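You operate a simulated robot arm through the tools that you are given. There is no shell and no other tool. Be economical: measure what you need, move in short steps, check, and stop when the job is done.

Carry out the task below with a simulated two-armed robot. There is one attempt and no reset: what you move stays moved.

TASK
Set the line block in its holder, wind the line taut and push the purple plate up to it.
Fine: the green reel stands on the green outline, drum toward the block; hold it while you wind. Set down upright: line block, purple plate.
Where things are to end (x, y in the base frame): green reel within 0.03 m of [0.46, -0.43].

Only the result counts: the job must be done as asked and must still hold three seconds after the hand-in. Knocking over, shifting, dropping, spilling or breaking anything else fails it.

THE ROBOT
Two 7-joint arms with four-finger grippers on one trunk, on a base that drives. Base frame: it is fixed to the floor where the robot stands at the start and does not move with it; the origin is under the middle of the robot, x ahead of it, y to its left, z up; the surface under the hand at the start is at about z = 0.85. Lengths are in m, angles in rad, forces in N, time in s.
The left shoulder is at the start at [0.04, 0.181, 1.179], the right one opposite. With the tool pointing down near the work surface each hand reaches from about 0.32 to 0.84 m from the robot's upright axis, wherever it stands, measured 20 degrees to its own side. Places, roughly: green outline on the brown table [0.5, -0.4, 0.8]; line holder [0.5, 0.2, 0.8]; winder of the green reel [0.6, -0.1, 0.9]. Payload 3.67 kg a hand.
The tool frame of a hand sits at the grasp point between the pads (the TCP): z along the fingers, y along the line on which they close. The tips reach 0.028 m beyond it. The gripper opens to 0.112 m. The gripper's body begins 0.073 m behind the TCP.
Orientation is that of the tool frame in the base frame, as a unit quaternion [w, x, y, z]. With the fingers straight down and closing along the base's y, the tool's x points along the base's -x, its y along +y and its z along -z.

THE INTERFACE
- The arms move only by the tool apply_moves. It takes "left_targets", "right_targets" or both (then of equal length, played together; a hand with none holds still); each is a list that holds one entry, the list of rows, each a list of 7 numbers: the shift along the base's x, y, z in cm, then the turn, a rotation vector about the base's x, y, z in rad, then the finger opening in cm, from 0 to 11.2. In form: [[[dx, dy, dz, rx, ry, rz, jaw], ...]]. A call has 1 to 20 rows; each row shifts and turns the commanded pose from where the row before left it. A row lasts 0.2 s, in which the tool goes at most 0.05 m and 0.15 rad; a call with a longer step from one row to the next is refused whole, and so is a gripper value outside its range. Where a pose cannot be reached the arm comes as near as it can. A force on the tool above 70 N (or 10 N above the force at the start of the call, whichever is more), or a blocked arm, ends the call early, and 0.2 s more pass. The fingers move at their own pace and stop on an object; they squeeze with about 34 N. The grip force told is the motor's: it shows also when the fingers shut on nothing. Time passes only in rows, and 0.2 s behind the last, so rows that do not move let the fingers close. The reply holds the time, the measured pose of the TCP, the force on the tool along the base axes, the opening and the grip force, in the units named above and with some noise, with the torque about the TCP (base axes, N m) and any sound that the robot's microphone picked up.
- Cameras (640 x 400 px; columns grow to the right, rows downward): "scene" is now at [0.1023, -0.018, 1.4007]; the picture's right is [-0.23, -0.97, 0.00], its down [-0.63, 0.15, -0.77] and it looks along [0.74, -0.18, -0.64] (base axes); focal length 233 px, centre (320, 200). "left" rides on the left gripper at [0.06, 0.018, -0.104] in its tool frame; the picture's right is [-0.29, 0.96, 0.00], its down [-0.80, -0.24, -0.55] and it looks along [-0.53, -0.16, 0.83] (tool axes); focal length 234 px, centre (320, 200). "right" rides on the right gripper at [0.06, -0.018, -0.104] in its tool frame; the picture's right is [0.29, 0.96, 0.00], its down [-0.80, 0.24, -0.55] and it looks along [-0.53, 0.16, 0.83] (tool axes); focal length 234 px, centre (320, 200). There is no depth. A picture from a camera that has moved, and an enlarged one, comes with that camera's place and axes in the base frame and with its lens.
- snapshot(camera): a new picture of that camera. It takes no simulated time.
- slide_trunk(by): slides the trunk up (or, below 0, down) by that many m; the arms and the scene camera ride with it, the base frame stays. It gives what a move gives, with no picture.
- base_move(legs): drives the robot by 1 to 6 legs, each [ahead, left, turn to the left] in m, m and rad, along the robot's own axes; the way and the turn of a leg run together, so that a leg with both is an arc; at most 1.5 m and 3.142 rad a leg. The arms and the cameras ride along, it lands a little off, and it stops where it bumps. It gives what a move gives.
- head_to(pan, tilt): turns the head with the scene camera to pan (to the left, within 1.501 rad either way) and tilt (down, from -0.506 to 1.204), counted from straight ahead of the robot. It gives what a move gives.
- zoom(camera, box): a new picture of the part [left, top, right, bottom] of that camera's present view, enlarged. It takes no simulated time.
- sign_off(): hands the job in; it is judged then, once.

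Go step by step. Nothing tells you exact positions but the pictures and the camera data: compare them with the known pose of the tool, close in by small moves and look again before you grip or let go. The budget is 120 turns and 88 pictures, counting those below and the enlarged ones. Unless the task says otherwise, let go and move clear before handing in, and close with one line.

The tools are called after "Call:" as a command line: name --argument value ..., lists and objects as JSON in quotes. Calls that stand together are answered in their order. apply_moves: Moves the arms, as the interface text tells. Its arguments: {"type":"object","properties":{"left_targets":{"type":"array","items":{"type":"array","items":{"type":"array","items":{"type":"number"}}}},"right_targets":{"type":"array","items":{"type":"array","items":{"type":"array","items":{"type":"number"}}}}},"required":[]} The other tools are called the same way: slide_trunk (by) slides the trunk up or down; base_move (legs) drives the base; head_to (pan, tilt) turns the head that bears the scene camera; snapshot (camera) takes a picture; zoom (camera, box) takes an enlarged picture of a part of a camera's view; sign_off () hands the job in.

At the start:

```text
clock: 0.0
left_position: [0.4274, 0.039, 1.2568]
left_tool_rot: [0.0, 0.0, 1.0, 0.0]
left_contact_force: [-0.4, -0.2, 0.5]
left_ft_torque: [-0.02, 0.0, 0.01]
left_gripper_width: 0.1119
left_grip_force: 0.1
right_position: [0.4897, -0.3195, 1.2371]
right_tool_rot: [0.0, 0.0, 1.0, 0.0]
right_contact_force: [-0.4, -0.5, 0.6]
right_ft_torque: [-0.02, 0.01, 0.01]
right_gripper_width: 0.112
right_grip_force: 0.1
trunk travel left (down, up): [-0.3, 0.214]
robot x, y, heading: [-0.0016, -0.0006, -0.002]
head pan, tilt: [-0.234, 0.698]
```

scene: 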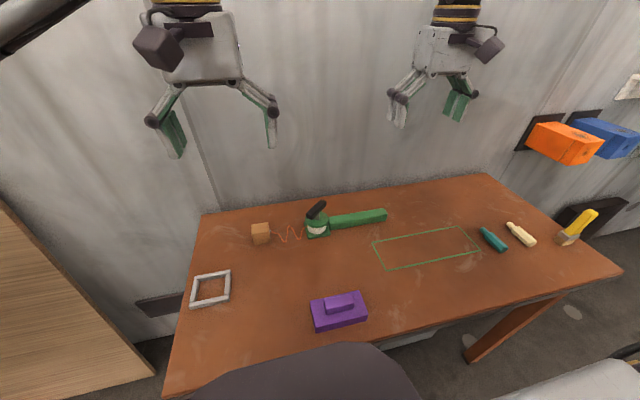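
right: 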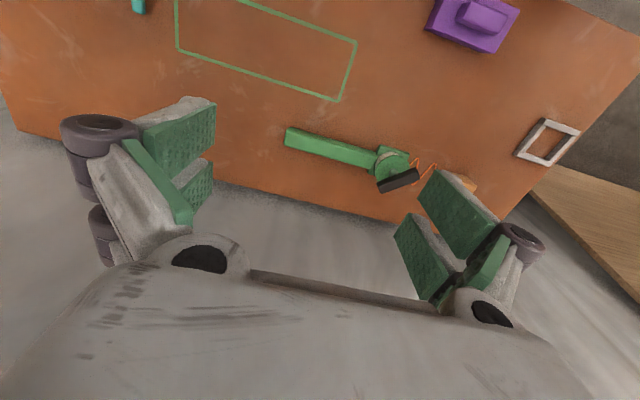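
left: 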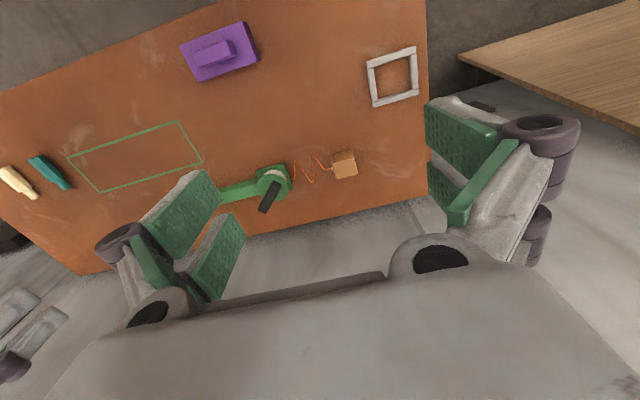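

I see the green reel with its black crank, the orange line to the small block, the grey square holder, the purple plate and the green outline. I zoom in to measure.

Call:
zoom --camera "scene" --box '[230, 190, 400, 270]'

Call:
zoom --camera "scene" --box '[170, 220, 500, 350]'

Call:
zoom --camera "left" --box '[60, 0, 440, 230]'

```text
3.76 times, centred on (315, 230) of scene
camera zoom: at [0.1023, -0.018, 1.4007], right [-0.23, -0.97, 0.0], down [-0.63, 0.15, -0.77], along [0.74, -0.18, -0.64], focal length 876 px, centre (339, 87)
```

zoom: 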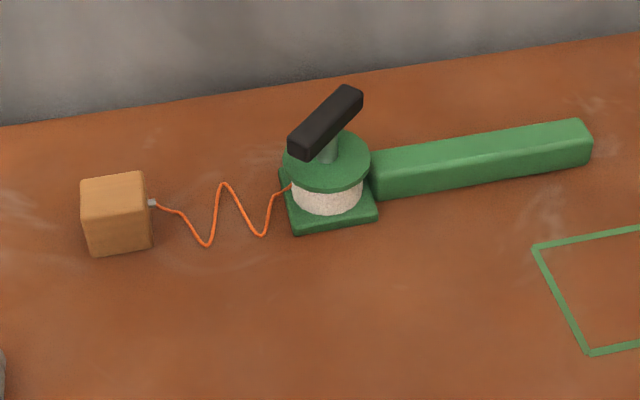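

```text
1.94 times, centred on (335, 285) of scene
camera zoom: at [0.1023, -0.018, 1.4007], right [-0.23, -0.97, 0.0], down [-0.63, 0.15, -0.77], along [0.74, -0.18, -0.64], focal length 451 px, centre (291, 35)
```

zoom: 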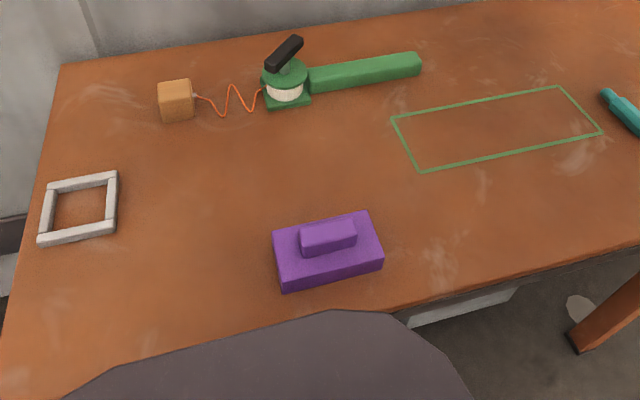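

```text
1.68 times, centred on (250, 115) of left
camera zoom: at [0.3668, 0.0561, 1.3613], right [0.29, 0.96, 0.0], down [0.8, -0.24, 0.55], along [0.53, -0.16, -0.83], focal length 394 px, centre (438, 343)
```

zoom: 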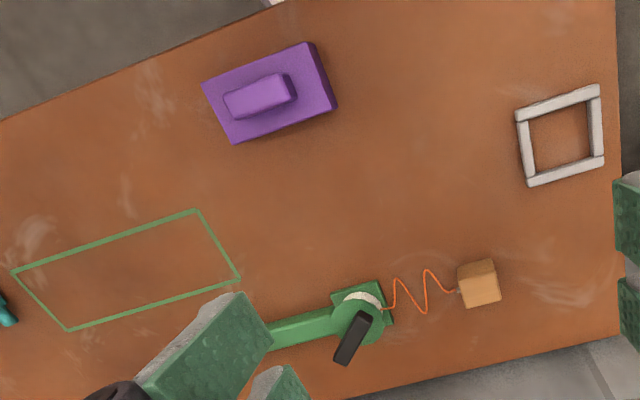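

Table top is z≈0.85; I estimate block ≈[0.607,0.044], reel bar x≈0.605 from y −0.17 to −0.36, drum ≈[0.605,−0.13], holder ≈[0.456,0.174], plate ≈[0.33,−0.115]. I bring both hands over block and bar, turning them to close along x.

Call:
apply_moves --left_targets '[[[1.5, 0.04, -2, 0, 0, 0.1309, 11.2], [1.5, 0.04, -2, 0, 0, 0.1309, 11.2], [1.5, 0.04, -2, 0, 0, 0.1309, 11.2], [1.5, 0.04, -2, 0, 0, 0.1309, 11.2], [1.5, 0.04, -2, 0, 0, 0.1309, 11.2], [1.5, 0.04, -2, 0, 0, 0.1309, 11.2], [1.5, 0.04, -2, 0, 0, 0.1309, 11.2], [1.5, 0.04, -2, 0, 0, 0.1309, 11.2], [1.5, 0.04, -2, 0, 0, 0.1309, 11.2], [1.5, 0.04, -2, 0, 0, 0.1309, 11.2], [1.5, 0.04, -2, 0, 0, 0.1309, 11.2], [1.5, 0.04, -2, 0, 0, 0.1309, 11.2]]]' --right_targets '[[[0.97, 0.25, -1.9, 0, 0, 0.1309, 11.2], [0.97, 0.25, -1.9, 0, 0, 0.1309, 11.2], [0.97, 0.25, -1.9, 0, 0, 0.1309, 11.2], [0.97, 0.25, -1.9, 0, 0, 0.1309, 11.2], [0.97, 0.25, -1.9, 0, 0, 0.1309, 11.2], [0.97, 0.25, -1.9, 0, 0, 0.1309, 11.2], [0.97, 0.25, -1.9, 0, 0, 0.1309, 11.2], [0.97, 0.25, -1.9, 0, 0, 0.1309, 11.2], [0.97, 0.25, -1.9, 0, 0, 0.1309, 11.2], [0.97, 0.25, -1.9, 0, 0, 0.1309, 11.2], [0.97, 0.25, -1.9, 0, 0, 0.1309, 11.2], [0.97, 0.25, -1.9, 0, 0, 0.1309, 11.2]]]'

Call:
snapshot --camera "scene"

Call:
snapshot --camera "left"

Call:
snapshot --camera "right"

```text
clock: 2.6
left_position: [0.6055, 0.0467, 1.0142]
left_tool_rot: [0.001, 0.709, -0.706, 0.0]
left_contact_force: [0.1, 0.0, 0.4]
left_ft_torque: [-0.02, -0.01, -0.02]
left_gripper_width: 0.1118
left_grip_force: 0.1
right_position: [0.3204, -0.0307, 0.9858]
right_tool_rot: [0.002, -0.701, 0.713, -0.005]
right_contact_force: [-0.1, 0.3, 0.7]
right_ft_torque: [0.02, 0.04, 0.0]
right_gripper_width: 0.1118
right_grip_force: 0.1
right hand out of reach, approached as far as the arm can: row 5, 6, 7, 8, 9, 10, 11, 12
trunk travel left (down, up): [-0.3, 0.214]
robot x, y, heading: [-0.0021, -0.0014, -0.002]
head pan, tilt: [-0.234, 0.698]
```

```text
81 pictures are left
camera scene: at [0.1033, -0.0166, 1.4006], right [-0.23, -0.97, 0.0], down [-0.63, 0.15, -0.77], along [0.74, -0.18, -0.64], focal length 233 px, centre (320, 200)
```

scene: 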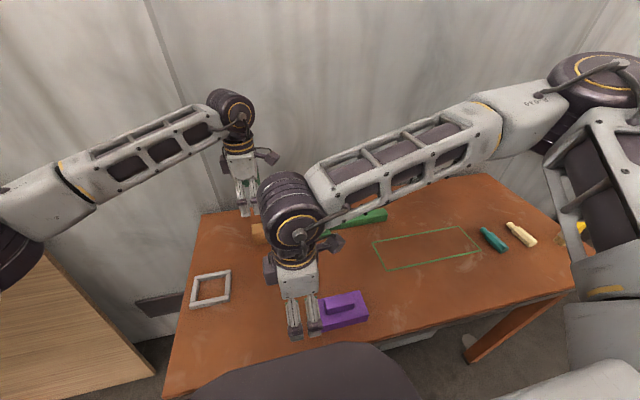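

```text
80 pictures are left
camera left: at [0.5875, -0.0137, 1.1197], right [-0.96, 0.28, 0.0], down [0.24, 0.8, 0.55], along [0.16, 0.53, -0.83], focal length 234 px, centre (320, 200)
```

left: 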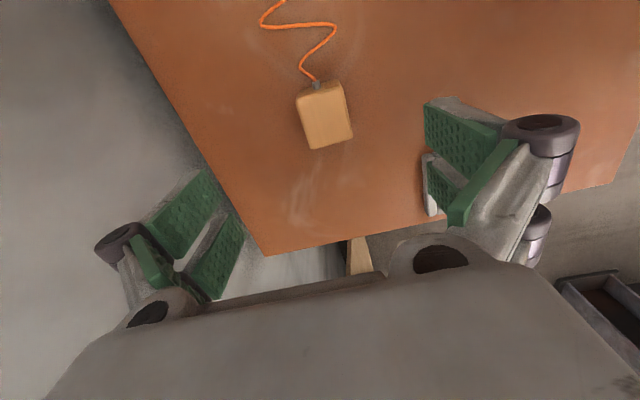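

```text
79 pictures are left
camera right: at [0.3348, -0.0918, 1.0883], right [-0.96, -0.27, -0.01], down [-0.23, 0.8, 0.55], along [-0.14, 0.53, -0.84], focal length 234 px, centre (320, 200)
```

right: 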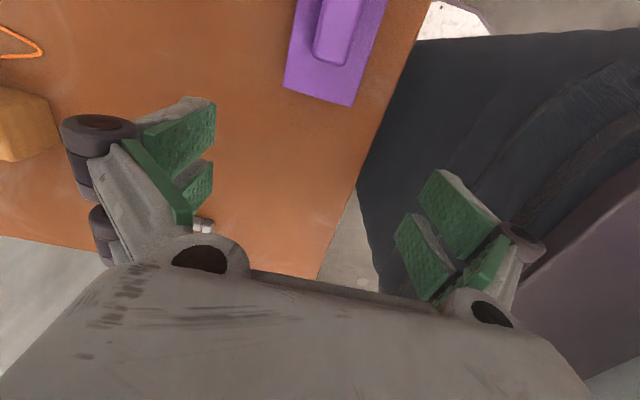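

The right arm ran out of reach with that wrist turn; I turn it the other way, raising it first.

Call:
apply_moves --right_targets '[[[0, -1, 3, 0, 0, -0.1, 11.2], [0, -1, 3, 0, 0, -0.1, 11.2], [0, -1, 3, 0, 0, -0.14, 11.2]]]'

```text
clock: 3.4
left_position: [0.6046, 0.0446, 1.0159]
left_tool_rot: [0.0, 0.707, -0.707, 0.0]
left_contact_force: [-0.6, 0.0, -0.3]
left_ft_torque: [0.0, 0.0, -0.01]
left_gripper_width: 0.1119
left_grip_force: 0.2
right_position: [0.3202, -0.0662, 1.0756]
right_tool_rot: [0.0, -0.577, 0.817, 0.0]
right_contact_force: [0.3, -0.5, -0.7]
right_ft_torque: [0.04, -0.02, 0.0]
right_gripper_width: 0.112
right_grip_force: 0.1
trunk travel left (down, up): [-0.3, 0.214]
robot x, y, heading: [-0.0011, -0.0006, 0.002]
head pan, tilt: [-0.234, 0.698]
```

Call:
apply_moves --right_targets '[[[0.5, -2, 1, 0, 0, -0.14, 11.2], [0.5, -2, 1, 0, 0, -0.14, 11.2], [0.5, -2, 1, 0, 0, -0.14, 11.2], [0.5, -2, 1, 0, 0, -0.14, 11.2], [0.5, -2, 1, 0, 0, -0.14, 11.2], [0.5, -2, 0, 0, 0, -0.14, 11.2], [0.5, -2, 0, 0, 0, -0.14, 11.2], [0.5, -2, 0, 0, 0, -0.14, 11.2], [2, -2, 0, 0, 0, -0.14, 11.2], [2, -2, 0, 0, 0, -0.14, 11.2], [2, -0.4, 0, 0, 0, -0.14, 11.2], [2, 0, 0, 0, 0, -0.14, 11.2], [2, 0, -1, 0, 0, -0.14, 11.2], [2, 0, -1, 0, 0, -0.14, 11.2], [2, 0, -1, 0, 0, -0.14, 11.2], [2, 0, -1, 0, 0, -0.14, 11.2], [2, 0, -1, 0, 0, -0.14, 11.2], [2, 0, -1, 0, 0, -0.14, 11.2], [2, 0, -2, 0, 0, -0.14, 11.2], [2, 0, -2.5, 0, 0, -0.14, 11.2]]]'

Call:
snapshot --camera "scene"

Call:
snapshot --camera "right"

```text
clock: 7.6
left_position: [0.6062, 0.0445, 1.0153]
left_tool_rot: [0.001, 0.708, -0.706, 0.0]
left_contact_force: [0.3, -0.3, 0.1]
left_ft_torque: [0.02, 0.04, -0.04]
left_gripper_width: 0.1119
left_grip_force: 0.0
right_position: [0.6022, -0.2673, 1.0206]
right_tool_rot: [-0.001, 0.708, 0.707, 0.0]
right_contact_force: [0.5, -1.0, 0.1]
right_ft_torque: [0.0, 0.02, 0.04]
right_gripper_width: 0.1118
right_grip_force: 0.2
trunk travel left (down, up): [-0.3, 0.214]
robot x, y, heading: [0.0007, -0.0009, -0.001]
head pan, tilt: [-0.234, 0.698]
```

```text
78 pictures are left
camera scene: at [0.104, -0.0186, 1.4005], right [-0.23, -0.97, 0.0], down [-0.63, 0.15, -0.76], along [0.74, -0.18, -0.64], focal length 233 px, centre (320, 200)
```

scene: 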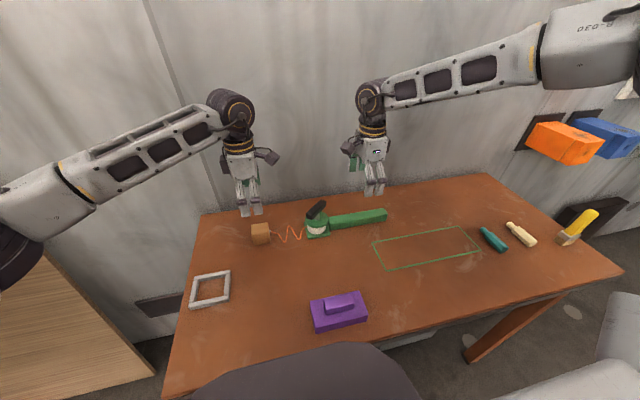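

```text
77 pictures are left
camera right: at [0.5835, -0.2087, 1.1225], right [0.96, 0.29, 0.0], down [0.24, -0.8, 0.55], along [0.16, -0.53, -0.83], focal length 234 px, centre (320, 200)
```

right: 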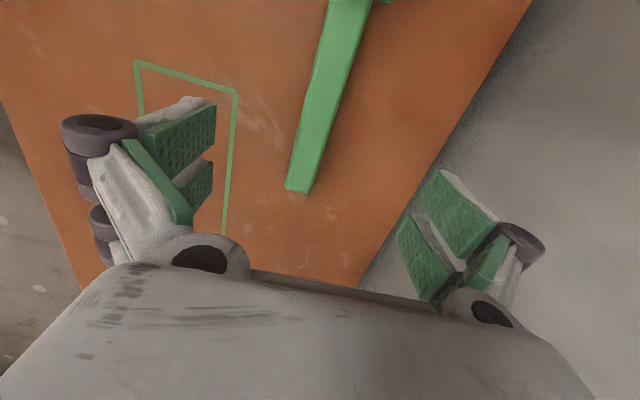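

Both hands are above their targets. I lower them: right onto the bar near y −0.29, left onto the block's upper half.

Call:
apply_moves --left_targets '[[[-0.1, -0.1, -2, 0, 0, 0, 11.2], [-0.1, -0.1, -2, 0, 0, 0, 11.2], [-0.1, -0.1, -2, 0, 0, 0, 11.2], [-0.1, -0.2, -2, 0, 0, 0, 11.2], [0, -0.2, -1.5, 0, 0, 0, 11.2], [0, 0, -1, 0, 0, 0, 11.2]]]' --right_targets '[[[-0.1, -0.5, -2, 0, 0, 0, 11.2], [-0.1, -0.5, -2, 0, 0, 0, 11.2], [-0.1, -0.5, -2, 0, 0, 0, 11.2], [-0.1, -0.5, -2, 0, 0, 0, 11.2], [0, -0.3, -2, 0, 0, 0, 11.2], [0, 0, -1.5, 0, 0, 0, 11.2]]]'

Call:
snapshot --camera "left"

Call:
snapshot --camera "right"

Call:
zoom --camera "scene" --box '[230, 150, 410, 260]'

```text
clock: 9.0
left_position: [0.6036, 0.0349, 0.9126]
left_tool_rot: [0.001, 0.707, -0.707, 0.0]
left_contact_force: [0.9, -0.5, 0.0]
left_ft_torque: [0.01, 0.01, 0.0]
left_gripper_width: 0.1121
left_grip_force: 0.0
right_position: [0.5965, -0.2924, 0.905]
right_tool_rot: [0.0, 0.706, 0.708, 0.0]
right_contact_force: [0.7, 0.2, 0.2]
right_ft_torque: [-0.05, -0.03, 0.0]
right_gripper_width: 0.1119
right_grip_force: 0.1
trunk travel left (down, up): [-0.3, 0.214]
robot x, y, heading: [-0.0005, -0.0012, 0.002]
head pan, tilt: [-0.234, 0.698]
```

```text
76 pictures are left
camera left: at [0.5847, -0.0251, 1.0174], right [-0.96, 0.29, 0.0], down [0.24, 0.8, 0.55], along [0.16, 0.53, -0.83], focal length 234 px, centre (320, 200)
```

left: 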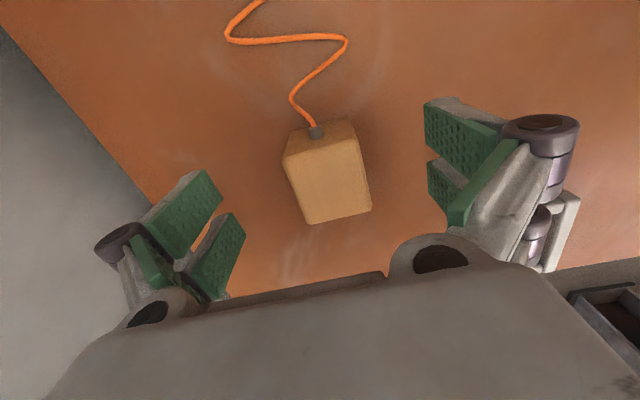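

```text
75 pictures are left
camera right: at [0.5773, -0.2331, 1.007], right [0.96, 0.29, 0.0], down [0.24, -0.8, 0.55], along [0.16, -0.53, -0.83], focal length 234 px, centre (320, 200)
```

right: 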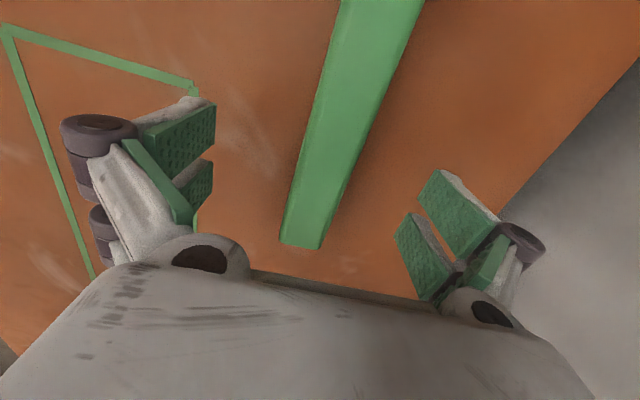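

```text
3.56 times, centred on (320, 205) of scene
camera zoom: at [0.1028, -0.018, 1.4006], right [-0.23, -0.97, 0.0], down [-0.63, 0.15, -0.77], along [0.74, -0.18, -0.64], focal length 828 px, centre (320, 182)
```

zoom: 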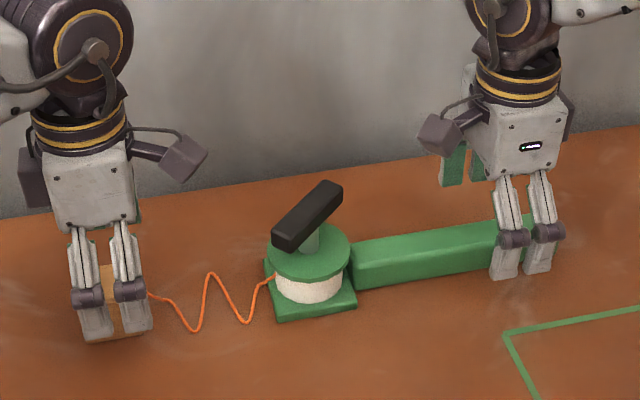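

Call:
apply_moves --left_targets '[[[-0.4, 0.5, -0.5, 0, 0, 0, 11.2], [0, 0, -0.6, 0, 0, 0, 11.2], [0, 0, 0, 0, 0, 0, 7], [0, 0, 0, 0, 0, 0, 4], [0, 0, 0, 0, 0, 0, 3], [0, 0, 0, 0, 0, 0, 3]]]' --right_targets '[[[0, 0, -1, 0, 0, 0, 11.2], [0, 0, -1, 0, 0, 0, 11.2], [0, 0, 0, 0, 0, 0, 7], [0, 0, 0, 0, 0, 0, 4], [0, 0, 0, 0, 0, 0, 2], [0, 0, 0, 0, 0, 0, 1]]]'

Call:
zoom --camera "scene" --box '[230, 150, 410, 260]'

```text
clock: 10.4
left_position: [0.5995, 0.0413, 0.9022]
left_tool_rot: [0.0, 0.708, -0.706, -0.001]
left_contact_force: [1.4, 1.0, 0.2]
left_ft_torque: [-0.02, 0.01, 0.01]
left_gripper_width: 0.0439
left_grip_force: 34.4
right_position: [0.5966, -0.2927, 0.8859]
right_tool_rot: [0.0, 0.706, 0.708, 0.001]
right_contact_force: [0.6, -0.4, -0.1]
right_ft_torque: [0.06, -0.03, -0.11]
right_gripper_width: 0.0338
right_grip_force: 34.3
trunk travel left (down, up): [-0.3, 0.214]
robot x, y, heading: [-0.0003, 0.0006, 0.001]
head pan, tilt: [-0.234, 0.698]
```

```text
3.56 times, centred on (320, 205) of scene
camera zoom: at [0.1024, -0.018, 1.4007], right [-0.23, -0.97, 0.0], down [-0.63, 0.15, -0.77], along [0.74, -0.18, -0.64], focal length 828 px, centre (320, 182)
```

zoom: 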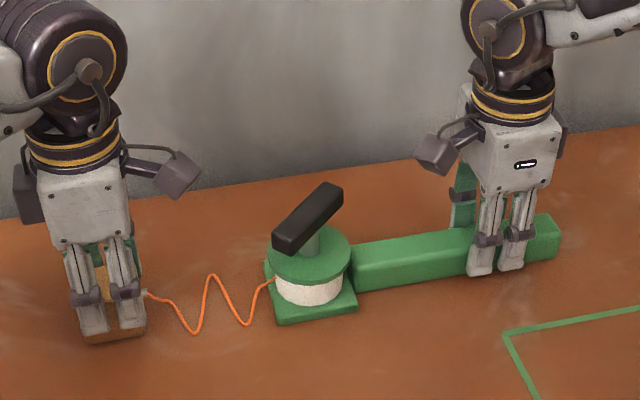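

Both are gripped. I lift the block and carry it over the holder slowly, watching the line and forces.

Call:
apply_moves --left_targets '[[[0, 0, 1.5, 0, 0, 0, 3], [0, 0, 2, 0, 0, 0, 3], [0, 0, 2, 0, 0, 0, 3], [-1, 1, 0, 0, 0, 0, 3], [-2, 2, 0, 0, 0, 0, 3], [-2, 2, 0, 0, 0, 0, 3], [-2, 2, 0, 0, 0, 0, 3]]]'

Call:
snapshot --camera "scene"

```text
clock: 12.0
left_position: [0.5286, 0.1128, 0.9572]
left_tool_rot: [0.0, 0.708, -0.707, 0.0]
left_contact_force: [0.1, -0.4, -0.7]
left_ft_torque: [0.01, -0.02, -0.01]
left_gripper_width: 0.0437
left_grip_force: 33.8
right_position: [0.5954, -0.2911, 0.8877]
right_tool_rot: [-0.001, 0.706, 0.708, -0.001]
right_contact_force: [-0.7, 0.3, 1.4]
right_ft_torque: [0.51, -0.06, 0.1]
right_gripper_width: 0.0338
right_grip_force: 33.5
trunk travel left (down, up): [-0.3, 0.214]
robot x, y, heading: [-0.0018, 0.0009, 0.002]
head pan, tilt: [-0.234, 0.698]
```

```text
72 pictures are left
camera scene: at [0.1019, -0.0173, 1.4007], right [-0.23, -0.97, 0.0], down [-0.63, 0.15, -0.77], along [0.74, -0.18, -0.64], focal length 233 px, centre (320, 200)
```

scene: 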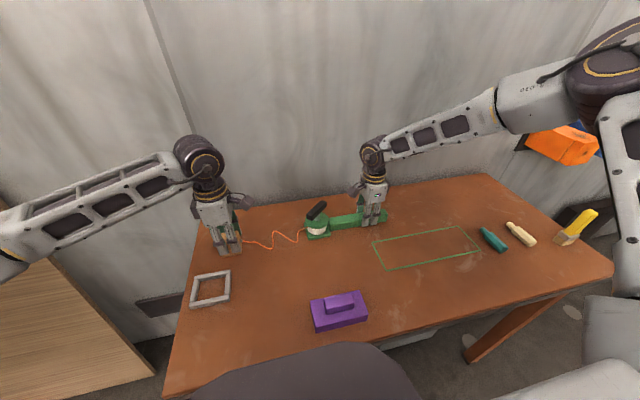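

The line pays out freely. On to above the holder.

Call:
apply_moves --left_targets '[[[-1.75, 1.55, 0, 0, 0, 0, 3], [-1.75, 1.55, 0, 0, 0, 0, 3], [-1.75, 1.55, 0, 0, 0, 0, 3], [-1.65, 1.5, 0, 0, 0, 0, 3], [0, 0, 0, 0, 0, 0, 3]]]'

Call:
snapshot --camera "left"

Call:
zoom --camera "scene" --box '[150, 210, 290, 320]'

```text
clock: 13.2
left_position: [0.4589, 0.1724, 0.9573]
left_tool_rot: [0.0, 0.708, -0.706, -0.002]
left_contact_force: [0.1, 0.6, -1.4]
left_ft_torque: [-0.03, -0.01, 0.0]
left_gripper_width: 0.0435
left_grip_force: 33.6
right_position: [0.5965, -0.2916, 0.8869]
right_tool_rot: [0.0, 0.707, 0.707, -0.001]
right_contact_force: [-0.8, -0.3, 1.0]
right_ft_torque: [0.3, 0.02, 0.1]
right_gripper_width: 0.0337
right_grip_force: 33.4
trunk travel left (down, up): [-0.3, 0.214]
robot x, y, heading: [-0.0005, 0.0029, 0.001]
head pan, tilt: [-0.234, 0.698]
```

```text
71 pictures are left
camera left: at [0.4403, 0.1128, 1.0604], right [-0.96, 0.29, 0.0], down [0.24, 0.8, 0.55], along [0.16, 0.53, -0.83], focal length 234 px, centre (320, 200)
```

left: 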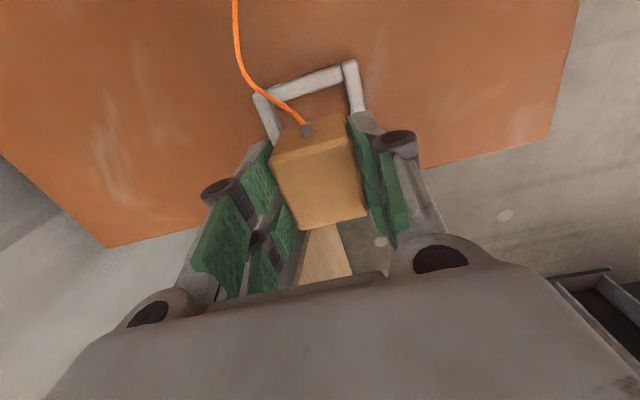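

```text
3.64 times, centred on (220, 265) of scene
camera zoom: at [0.1023, -0.0181, 1.4007], right [-0.23, -0.97, 0.0], down [-0.63, 0.15, -0.77], along [0.74, -0.18, -0.64], focal length 846 px, centre (684, -36)
```

zoom: 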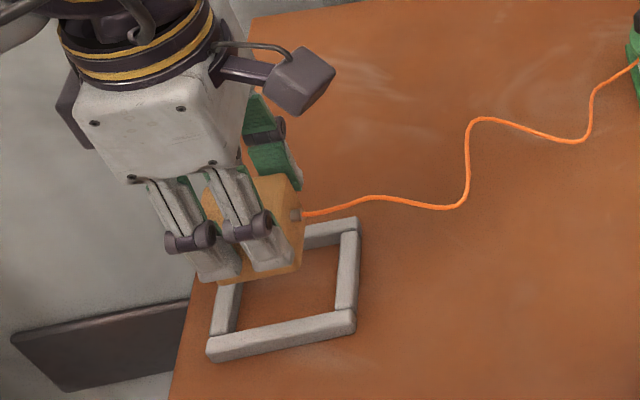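

Aligned with the holder; lowering the block in.

Call:
apply_moves --left_targets '[[[0, 0.2, -1, 0, 0, 0, 3], [0, 0, -1.5, 0, 0, 0, 3], [0, 0, -1, 0, 0, 0, 3], [0, 0, -1, 0, 0, 0, 3], [0, 0, -0.5, 0, 0, 0, 3], [0, 0, -0.3, 0, 0, 0, 3]]]'

Call:
snapshot --camera "left"

Call:
zoom --camera "scene" --box '[150, 210, 290, 320]'

```text
clock: 14.6
left_position: [0.4597, 0.1747, 0.902]
left_tool_rot: [0.0, -0.707, 0.707, 0.0]
left_contact_force: [0.2, 0.9, 0.6]
left_ft_torque: [0.06, 0.06, 0.02]
left_gripper_width: 0.0434
left_grip_force: 33.8
right_position: [0.5983, -0.2918, 0.8875]
right_tool_rot: [-0.001, 0.707, 0.708, 0.001]
right_contact_force: [-0.8, 0.4, -0.6]
right_ft_torque: [-0.07, 0.08, 0.05]
right_gripper_width: 0.0338
right_grip_force: 33.5
trunk travel left (down, up): [-0.3, 0.214]
robot x, y, heading: [0.0016, -0.002, -0.001]
head pan, tilt: [-0.234, 0.698]
```

```text
69 pictures are left
camera left: at [0.4414, 0.1143, 1.0062], right [-0.96, 0.29, 0.0], down [0.24, 0.8, 0.55], along [0.16, 0.53, -0.83], focal length 234 px, centre (320, 200)
```

left: 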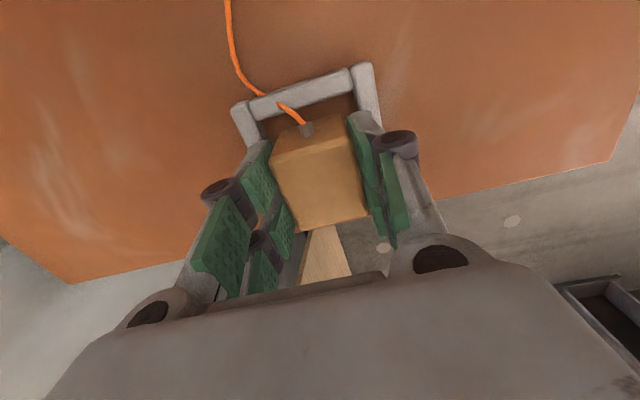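

```text
3.64 times, centred on (220, 265) of scene
camera zoom: at [0.1022, -0.0179, 1.4007], right [-0.23, -0.97, 0.0], down [-0.63, 0.15, -0.77], along [0.74, -0.18, -0.64], focal length 846 px, centre (684, -36)
```

zoom: 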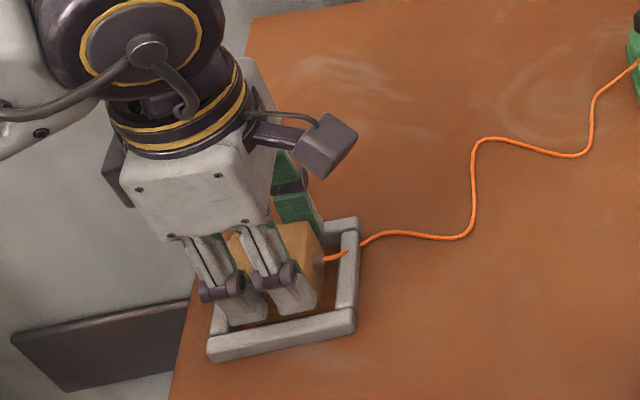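

The block sits inside the holder. Keeping hold of it, I lift the reel a little and carry it to the outline.

Call:
apply_moves --right_targets '[[[0, 0, 1.5, 0, 0, 0, 1], [0, 0, 1.5, 0, 0, 0, 1], [-1, -1.5, 0, 0, 0, 0, 1], [-1.4, -2.1, 0, 0, 0, 0, 1], [-1.4, -2.1, 0, 0, 0, 0, 1], [-1.4, -2.1, 0, 0, 0, 0, 1], [-1.4, -2.1, 0, 0, 0, 0, 1], [-1.4, -2.1, 0, 0, 0, 0, 1], [-1.4, -2.1, 0, 0, 0, 0, 1], [-1.4, -2.1, 0, 0, 0, 0, 1], [-1.4, -2.1, 0, 0, 0, 0, 1], [-1.4, -2.2, 0, 0, 0, 0, 1], [0, 0, 0, 0, 0, 0, 1]]]'

Call:
snapshot --camera "scene"

Call:
snapshot --camera "right"

```text
clock: 17.4
left_position: [0.4592, 0.1734, 0.9019]
left_tool_rot: [0.0, -0.707, 0.707, -0.001]
left_contact_force: [-1.9, -1.2, 3.4]
left_ft_torque: [0.07, 0.12, 0.03]
left_gripper_width: 0.0434
left_grip_force: 33.9
right_position: [0.4602, -0.4973, 0.9153]
right_tool_rot: [0.0, 0.707, 0.707, 0.0]
right_contact_force: [-0.3, 0.6, -3.2]
right_ft_torque: [-0.37, -0.02, 0.04]
right_gripper_width: 0.0338
right_grip_force: 34.1
trunk travel left (down, up): [-0.3, 0.214]
robot x, y, heading: [0.0035, -0.0031, 0.0]
head pan, tilt: [-0.234, 0.698]
```

```text
67 pictures are left
camera scene: at [0.1023, -0.0179, 1.4007], right [-0.23, -0.97, 0.0], down [-0.63, 0.15, -0.77], along [0.74, -0.18, -0.64], focal length 233 px, centre (320, 200)
```

scene: 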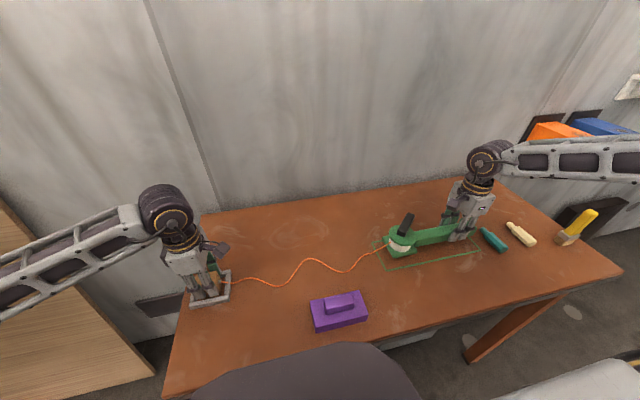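

```text
66 pictures are left
camera right: at [0.4411, -0.4373, 1.0169], right [0.96, 0.29, 0.0], down [0.24, -0.8, 0.55], along [0.16, -0.53, -0.83], focal length 234 px, centre (320, 200)
```

right: 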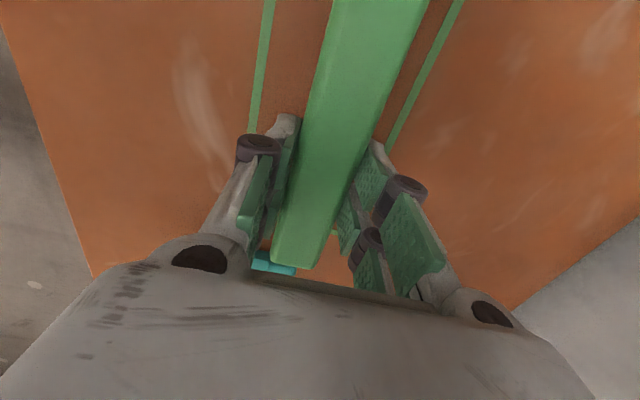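

Call:
apply_moves --right_targets '[[[0, 0, -1, 0, 0, 0, 1], [0, 0, -1, 0, 0, 0, 1], [0, 0, -0.6, 0, 0, 0, 1]]]'

Call:
zoom --camera "scene" --box '[360, 180, 520, 280]'

```text
clock: 18.2
left_position: [0.4604, 0.1747, 0.9011]
left_tool_rot: [0.0, 0.708, -0.707, 0.0]
left_contact_force: [-1.4, 0.2, 2.3]
left_ft_torque: [-0.01, 0.11, 0.03]
left_gripper_width: 0.0435
left_grip_force: 34.3
right_position: [0.4614, -0.4958, 0.8885]
right_tool_rot: [0.0, 0.706, 0.708, 0.0]
right_contact_force: [0.8, -0.4, -3.7]
right_ft_torque: [-0.4, 0.03, 0.02]
right_gripper_width: 0.0338
right_grip_force: 34.0
trunk travel left (down, up): [-0.3, 0.214]
robot x, y, heading: [-0.0026, -0.0015, 0.006]
head pan, tilt: [-0.234, 0.698]
```

```text
4.00 times, centred on (440, 230) of scene
camera zoom: at [0.1022, -0.0183, 1.4007], right [-0.23, -0.97, 0.0], down [-0.63, 0.15, -0.77], along [0.74, -0.18, -0.64], focal length 931 px, centre (-160, 80)
```

zoom: 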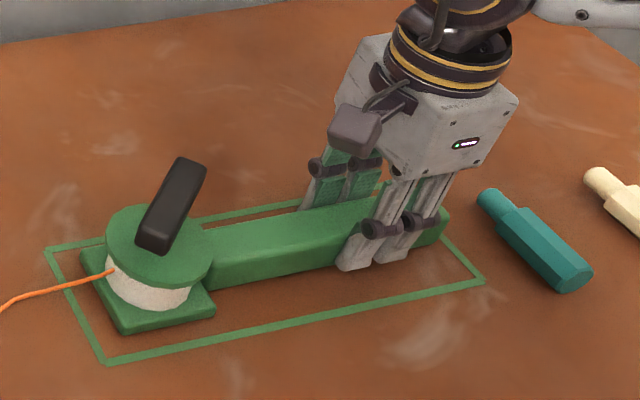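

Call:
apply_moves --right_targets '[[[-0.5, -0.2, 0, 0, 0, 0, 1], [0, 0, -0.2, 0, 0, 0, 1], [0, 0, -0.2, 0, 0, 0, 1], [0, 0, 0, 0, 0, 0, 1]]]'

Call:
zoom --camera "scene" --box '[360, 180, 520, 280]'

```text
clock: 19.2
left_position: [0.4597, 0.1746, 0.9016]
left_tool_rot: [-0.001, 0.708, -0.706, 0.0]
left_contact_force: [-0.1, -0.2, -2.5]
left_ft_torque: [-0.03, 0.03, 0.02]
left_gripper_width: 0.0436
left_grip_force: 33.9
right_position: [0.4571, -0.4993, 0.8862]
right_tool_rot: [0.001, 0.707, 0.708, 0.001]
right_contact_force: [-1.6, -1.9, 9.0]
right_ft_torque: [0.98, 0.12, 0.2]
right_gripper_width: 0.0337
right_grip_force: 33.8
trunk travel left (down, up): [-0.3, 0.214]
robot x, y, heading: [-0.0009, -0.0007, 0.002]
head pan, tilt: [-0.234, 0.698]
```

```text
4.00 times, centred on (440, 230) of scene
camera zoom: at [0.1016, -0.0177, 1.4008], right [-0.23, -0.97, 0.0], down [-0.63, 0.15, -0.77], along [0.75, -0.18, -0.64], focal length 931 px, centre (-160, 80)
```

zoom: 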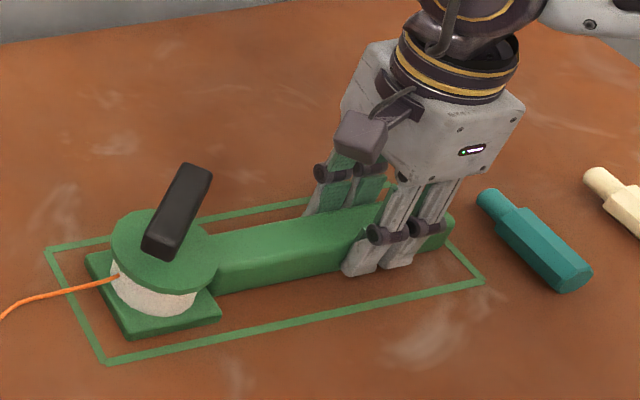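

The reel is seated within the outline (centre ≈[0.46,−0.434]). I release the block with the left hand and shift the right grip further along the bar to make room at the crank.

Call:
apply_moves --left_targets '[[[0, 0, 0, 0, 0, 0, 5.2], [0, 0, 0, 0, 0, 0, 5.8], [0, 0, 0.5, 0, 0, 0, 5.8], [0, 0, 1, 0, 0, 0, 6.5], [0, 0, 2, 0, 0, 0, 8], [0, 0, 3, 0, 0, 0, 8], [0, 0, 4, 0, 0, 0, 8], [0, 0, 4, 0, 0, 0, 8], [0, 0, 0, 0, 0, 0, 8], [0, 0, 0, 0, 0, 0, 8]]]' --right_targets '[[[0, 0, 0, 0, 0, 0, 5], [0, 0, 0, 0, 0, 0, 5], [0, -1, 0, 0, 0, 0, 5], [0, -1.5, 0, 0, 0, 0, 5], [0, -1.5, 0, 0, 0, 0, 5], [0, -0.5, 0, 0, 0, 0, 5], [0, 0, 0, 0, 0, 0, 3], [0, 0, 0, 0, 0, 0, 2], [0, 0, 0, 0, 0, 0, 1], [0, 0, 0, 0, 0, 0, 1]]]'

Call:
snapshot --camera "scene"

Call:
zoom --camera "scene" --box '[150, 210, 290, 320]'

```text
clock: 21.4
left_position: [0.4622, 0.172, 1.0486]
left_tool_rot: [0.001, 0.707, -0.707, 0.0]
left_contact_force: [-0.6, 0.5, -0.7]
left_ft_torque: [0.0, -0.01, 0.01]
left_gripper_width: 0.0799
left_grip_force: 0.0
right_position: [0.4557, -0.5436, 0.8849]
right_tool_rot: [0.0, 0.707, 0.707, 0.001]
right_contact_force: [-0.4, -1.1, 0.3]
right_ft_torque: [-0.4, -0.07, -0.07]
right_gripper_width: 0.0338
right_grip_force: 34.2
trunk travel left (down, up): [-0.3, 0.214]
robot x, y, heading: [0.0003, 0.0026, 0.0]
head pan, tilt: [-0.234, 0.698]
```

```text
63 pictures are left
camera scene: at [0.1022, -0.018, 1.4007], right [-0.23, -0.97, 0.0], down [-0.63, 0.15, -0.77], along [0.74, -0.18, -0.64], focal length 233 px, centre (320, 200)
```

scene: 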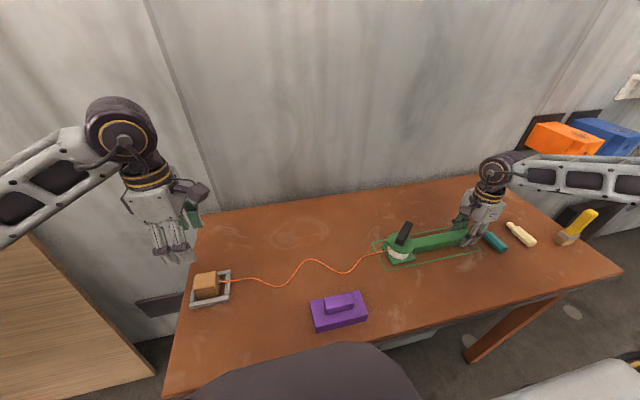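

```text
3.64 times, centred on (220, 265) of scene
camera zoom: at [0.1022, -0.018, 1.4007], right [-0.23, -0.97, 0.0], down [-0.63, 0.15, -0.77], along [0.74, -0.18, -0.64], focal length 846 px, centre (684, -36)
```

zoom: 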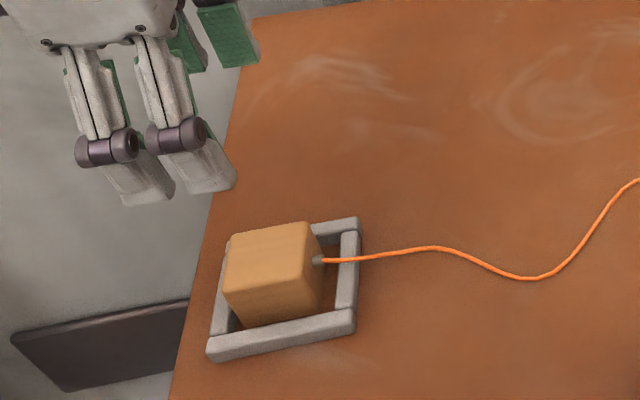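

Block stands in the holder with line free. Now the left hand goes above the crank, turned to straddle its handle.

Call:
apply_moves --left_targets '[[[0, -2.85, 0.2, 0, 0, -0.131, 8], [0, -2.85, 0.2, 0, 0, -0.131, 8], [0, -2.85, 0.2, 0, 0, -0.131, 8], [0, -2.85, 0.2, 0, 0, -0.131, 8], [0, -2.85, 0.2, 0, 0, -0.131, 8], [0, -2.85, 0.2, 0, 0, -0.131, 8], [0, -2.85, 0.2, 0, 0, -0.131, 8], [0, -2.85, 0.2, 0, 0, -0.131, 8], [0, -2.85, 0.2, 0, 0, -0.131, 8], [0, -2.85, 0.2, 0, 0, -0.131, 8], [0, -2.85, 0.2, 0, 0, -0.131, 8], [0, -2.85, 0, 0, 0, -0.131, 8], [0, -2.85, 0, 0, 0, -0.131, 8], [0, -2.85, 0, 0, 0, -0.131, 8], [0, -2.85, 0, 0, 0, -0.131, 8], [0, -2.85, 0, 0, 0, -0.131, 8], [0, -2.85, 0, 0, 0, -0.131, 8], [0, -2.85, 0, 0, 0, -0.131, 8]]]'

Call:
snapshot --camera "scene"

Call:
snapshot --camera "left"

```text
clock: 25.2
left_position: [0.4976, -0.2799, 1.0844]
left_tool_rot: [0.001, 0.363, 0.932, -0.001]
left_contact_force: [1.0, -0.2, -1.1]
left_ft_torque: [0.01, -0.01, 0.0]
left_gripper_width: 0.0801
left_grip_force: 0.0
left hand out of reach, approached as far as the arm can: row 17, 18
right_position: [0.4559, -0.5421, 0.8861]
right_tool_rot: [0.0, 0.707, 0.708, 0.0]
right_contact_force: [1.8, 0.7, 0.8]
right_ft_torque: [-0.61, 0.04, 0.0]
right_gripper_width: 0.034
right_grip_force: 33.9
trunk travel left (down, up): [-0.3, 0.214]
robot x, y, heading: [-0.0001, -0.0018, -0.002]
head pan, tilt: [-0.234, 0.698]
```

```text
61 pictures are left
camera scene: at [0.1027, -0.0177, 1.4006], right [-0.23, -0.97, 0.0], down [-0.63, 0.15, -0.77], along [0.74, -0.18, -0.64], focal length 233 px, centre (320, 200)
```

scene: 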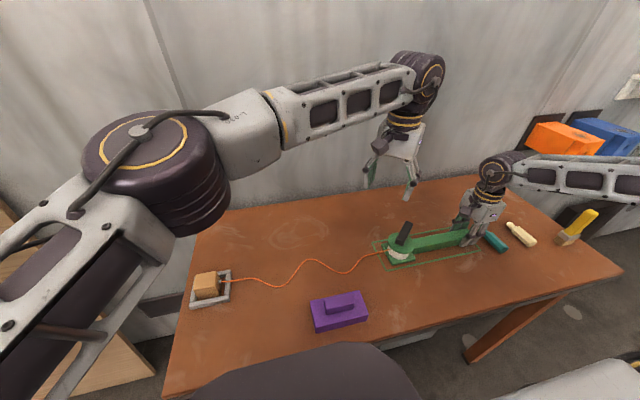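

```text
60 pictures are left
camera left: at [0.465, -0.2251, 1.1884], right [0.86, 0.51, 0.0], down [0.42, -0.72, 0.56], along [0.28, -0.48, -0.83], focal length 234 px, centre (320, 200)
```

left: 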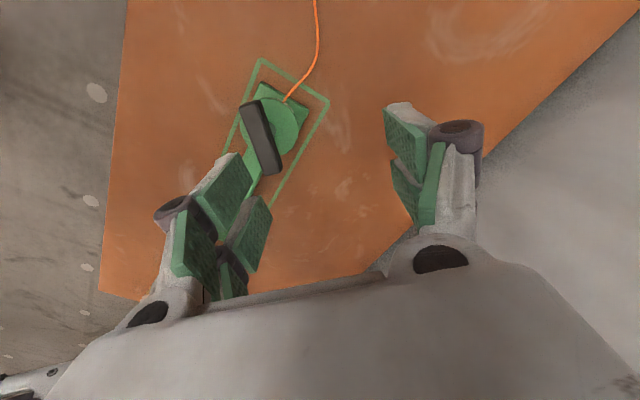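

The wrist hits its limit that way, so I turn the left hand the other way round to about +132°, keeping it high.

Call:
apply_moves --left_targets '[[[0, 0, 0, 0, 0, 0.145, 8], [0, 0, 0, 0, 0, 0.145, 8], [0, 0, 0, 0, 0, 0.145, 8], [0, 0, 0, 0, 0, 0.145, 8], [0, 0, 0, 0, 0, 0.145, 8], [0, 0, 0, 0, 0, 0.145, 8], [0, 0, 0, 0, 0, 0.145, 8], [0, 0, 0, 0, 0, 0.145, 8], [0, 0, 0, 0, 0, 0.145, 8], [0, 0, 0, 0, 0, 0.145, 8], [-0.4, -0.6, 0, 0, 0, 0.145, 8], [-0.4, -0.7, 0, 0, 0, 0.145, 8], [-0.4, -0.7, 0, 0, 0, 0.145, 8], [-0.4, -0.7, 0, 0, 0, 0.145, 8], [-0.4, -0.7, 0, 0, 0, 0.145, 8], [-0.4, -0.7, 0, 0, 0, 0.145, 8], [-0.4, -0.7, 0, 0, 0, 0.145, 8], [-0.4, -0.7, 0, 0, 0, 0.145, 8], [-0.1, -0.7, 0, 0, 0, 0.145, 8], [0, 0, 0, 0, 0, 0.145, 8]]]'

Call:
snapshot --camera "scene"

Call:
snapshot --camera "left"

```text
clock: 29.4
left_position: [0.5656, -0.2361, 1.1125]
left_tool_rot: [0.0, 0.871, -0.49, 0.0]
left_contact_force: [0.1, -0.1, 1.5]
left_ft_torque: [0.03, -0.02, 0.01]
left_gripper_width: 0.0802
left_grip_force: 0.1
left hand out of reach, approached as far as the arm can: row 11, 12, 13, 14, 15, 16, 17, 18, 19
right_position: [0.4566, -0.5432, 0.8853]
right_tool_rot: [0.0, 0.706, 0.708, 0.0]
right_contact_force: [-0.1, -0.1, 1.7]
right_ft_torque: [0.23, 0.01, 0.05]
right_gripper_width: 0.0336
right_grip_force: 34.2
trunk travel left (down, up): [-0.3, 0.214]
robot x, y, heading: [0.0003, -0.0024, 0.001]
head pan, tilt: [-0.234, 0.698]
```

```text
59 pictures are left
camera scene: at [0.1022, -0.0181, 1.4007], right [-0.23, -0.97, 0.0], down [-0.63, 0.15, -0.77], along [0.74, -0.18, -0.64], focal length 233 px, centre (320, 200)
```

scene: 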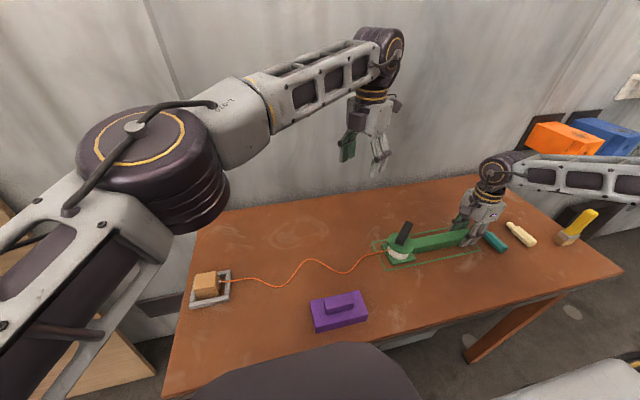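

```text
58 pictures are left
camera left: at [0.5803, -0.2966, 1.2175], right [-0.97, -0.25, 0.0], down [-0.21, 0.81, 0.55], along [-0.14, 0.54, -0.83], focal length 234 px, centre (320, 200)
```

left: 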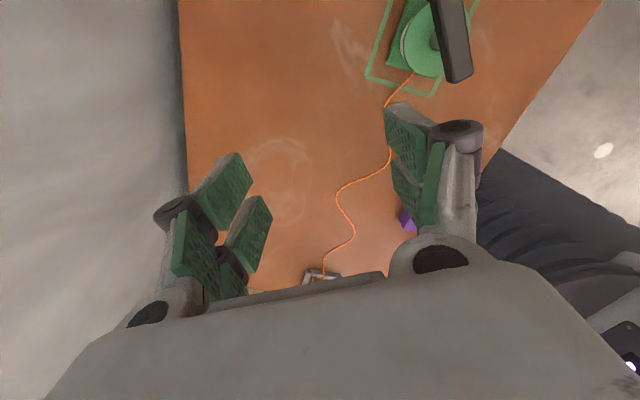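

The left arm cannot reach the crank from here. I release the reel, raise the right hand, and drive the base 0.25 m to the right.

Call:
apply_moves --right_targets '[[[0, 0, 0, 0, 0, 0, 5], [0, 0, 0, 0, 0, 0, 6], [0, 0, 2, 0, 0, 0, 6], [0, 0, 4, 0, 0, 0, 6], [0, 0, 4, 0, 0, 0, 6], [0, 0, 4, 0, 0, 0, 6], [0, 0, 4, 0, 0, 0, 6]]]' --left_targets '[[[0, 2, 1, 0, 0, 0, 8], [0, 2, 1, 0, 0, 0, 8], [-1, 2, 1, 0, 0, 0, 8], [-1, 2, 0, 0, 0, 0, 8], [-1, 2, 0, 0, 0, 0, 8], [-1, 2, 0, 0, 0, 0, 8], [-1, 2, 0, 0, 0, 0, 8]]]'

Call:
base_move --legs '[[0, -0.25, 0]]'

Call:
snapshot --camera "scene"

```text
clock: 31.0
left_position: [0.5168, -0.095, 1.1422]
left_tool_rot: [0.001, 0.871, -0.492, 0.001]
left_contact_force: [0.0, -0.7, -0.3]
left_ft_torque: [-0.05, -0.03, 0.0]
left_gripper_width: 0.08
left_grip_force: 0.1
right_position: [0.454, -0.5395, 1.0687]
right_tool_rot: [0.0, 0.706, 0.708, -0.001]
right_contact_force: [0.1, 0.5, 0.9]
right_ft_torque: [0.01, -0.02, 0.02]
right_gripper_width: 0.0602
right_grip_force: 0.0
trunk travel left (down, up): [-0.3, 0.214]
robot x, y, heading: [0.0039, 0.0035, -0.005]
head pan, tilt: [-0.234, 0.698]
```

```text
clock: 32.9
left_position: [0.5194, -0.3422, 1.143]
left_tool_rot: [0.0, 0.873, -0.488, 0.0]
left_contact_force: [-1.2, 0.2, -0.2]
left_ft_torque: [-0.01, -0.01, 0.03]
left_gripper_width: 0.0803
left_grip_force: 0.1
right_position: [0.4581, -0.7849, 1.0679]
right_tool_rot: [0.0, 0.704, 0.71, 0.0]
right_contact_force: [0.1, 0.3, 0.0]
right_ft_torque: [0.0, 0.01, -0.01]
right_gripper_width: 0.0603
right_grip_force: 0.0
trunk travel left (down, up): [-0.3, 0.214]
robot x, y, heading: [-0.0028, -0.2506, 0.005]
head pan, tilt: [-0.234, 0.698]
```

```text
57 pictures are left
camera scene: at [0.1031, -0.2652, 1.4007], right [-0.22, -0.97, 0.0], down [-0.63, 0.14, -0.77], along [0.75, -0.17, -0.64], focal length 233 px, centre (320, 200)
```

scene: 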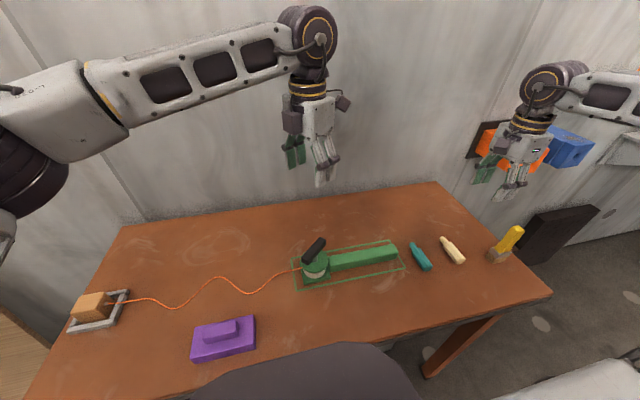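

Call:
zoom --camera "scene" --box '[270, 220, 430, 320]'

Call:
snapshot --camera "left"

Call:
apply_moves --right_targets '[[[0, 3, 0, 0, 0, 0, 6], [0, 3, 0, 0, 0, 0, 6], [0, 3, 0, 0, 0, 0, 6], [0, 3, 0, 0, 0, 0, 6], [0, 3, 0, 0, 0, 0, 6], [0, 3, -1, 0, 0, 0, 6], [0, 3, -2, 0, 0, 0, 6], [0, 3, -2, 0, 0, 0, 6], [0, 0, -3, 0, 0, 0, 6], [0, 0, -3, 0, 0, 0, 6], [0, 0, -2, 0, 0, 0, 6]]]'

Call:
snapshot --camera "right"

```text
4.00 times, centred on (350, 270) of scene
camera zoom: at [0.1031, -0.2652, 1.4007], right [-0.22, -0.97, 0.0], down [-0.63, 0.14, -0.77], along [0.75, -0.17, -0.64], focal length 931 px, centre (200, -80)
```

zoom: 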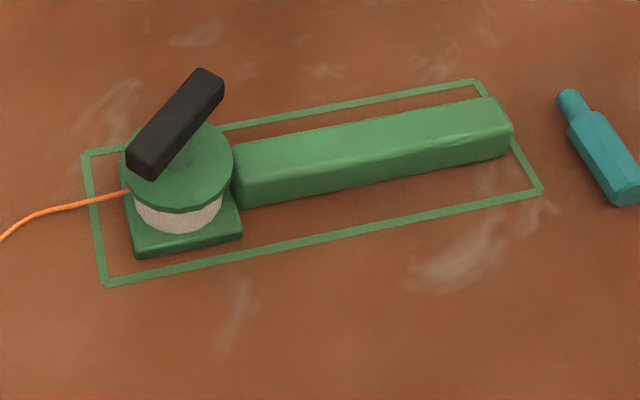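

```text
55 pictures are left
camera left: at [0.5345, -0.4018, 1.2471], right [-0.97, -0.25, 0.0], down [-0.21, 0.81, 0.55], along [-0.14, 0.54, -0.83], focal length 234 px, centre (320, 200)
```

left: 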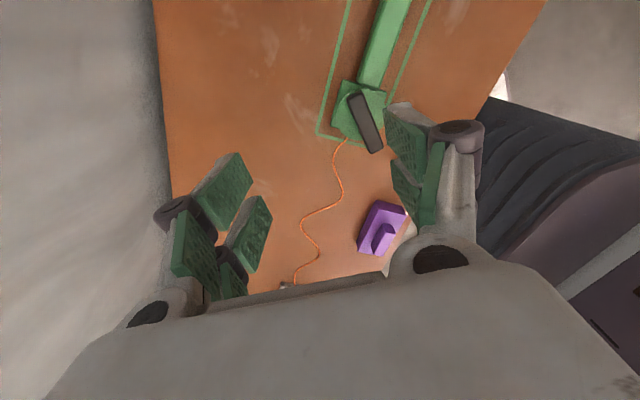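

```text
clock: 35.2
left_position: [0.5183, -0.3414, 1.1421]
left_tool_rot: [0.0, 0.872, -0.489, 0.0]
left_contact_force: [0.5, -0.1, 0.7]
left_ft_torque: [0.0, 0.02, 0.01]
left_gripper_width: 0.0802
left_grip_force: 0.0
right_position: [0.4605, -0.5454, 0.9353]
right_tool_rot: [0.0, 0.704, 0.71, 0.0]
right_contact_force: [0.1, 0.8, -0.2]
right_ft_torque: [0.02, -0.03, -0.01]
right_gripper_width: 0.0601
right_grip_force: 0.1
trunk travel left (down, up): [-0.3, 0.214]
robot x, y, heading: [-0.0, -0.245, 0.008]
head pan, tilt: [-0.234, 0.698]
```

```text
54 pictures are left
camera right: at [0.4415, -0.486, 1.0374], right [0.96, 0.3, 0.0], down [0.25, -0.8, 0.55], along [0.16, -0.53, -0.83], focal length 234 px, centre (320, 200)
```

right: 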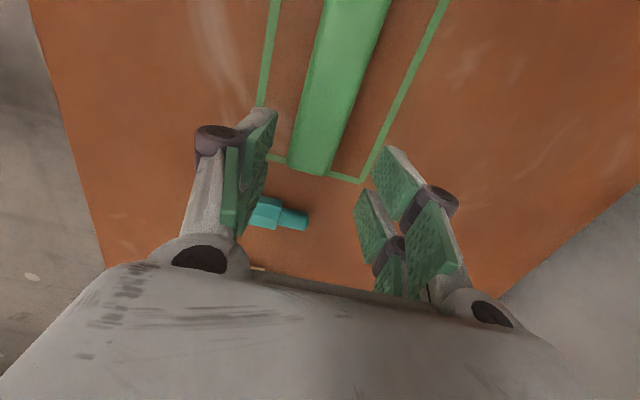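

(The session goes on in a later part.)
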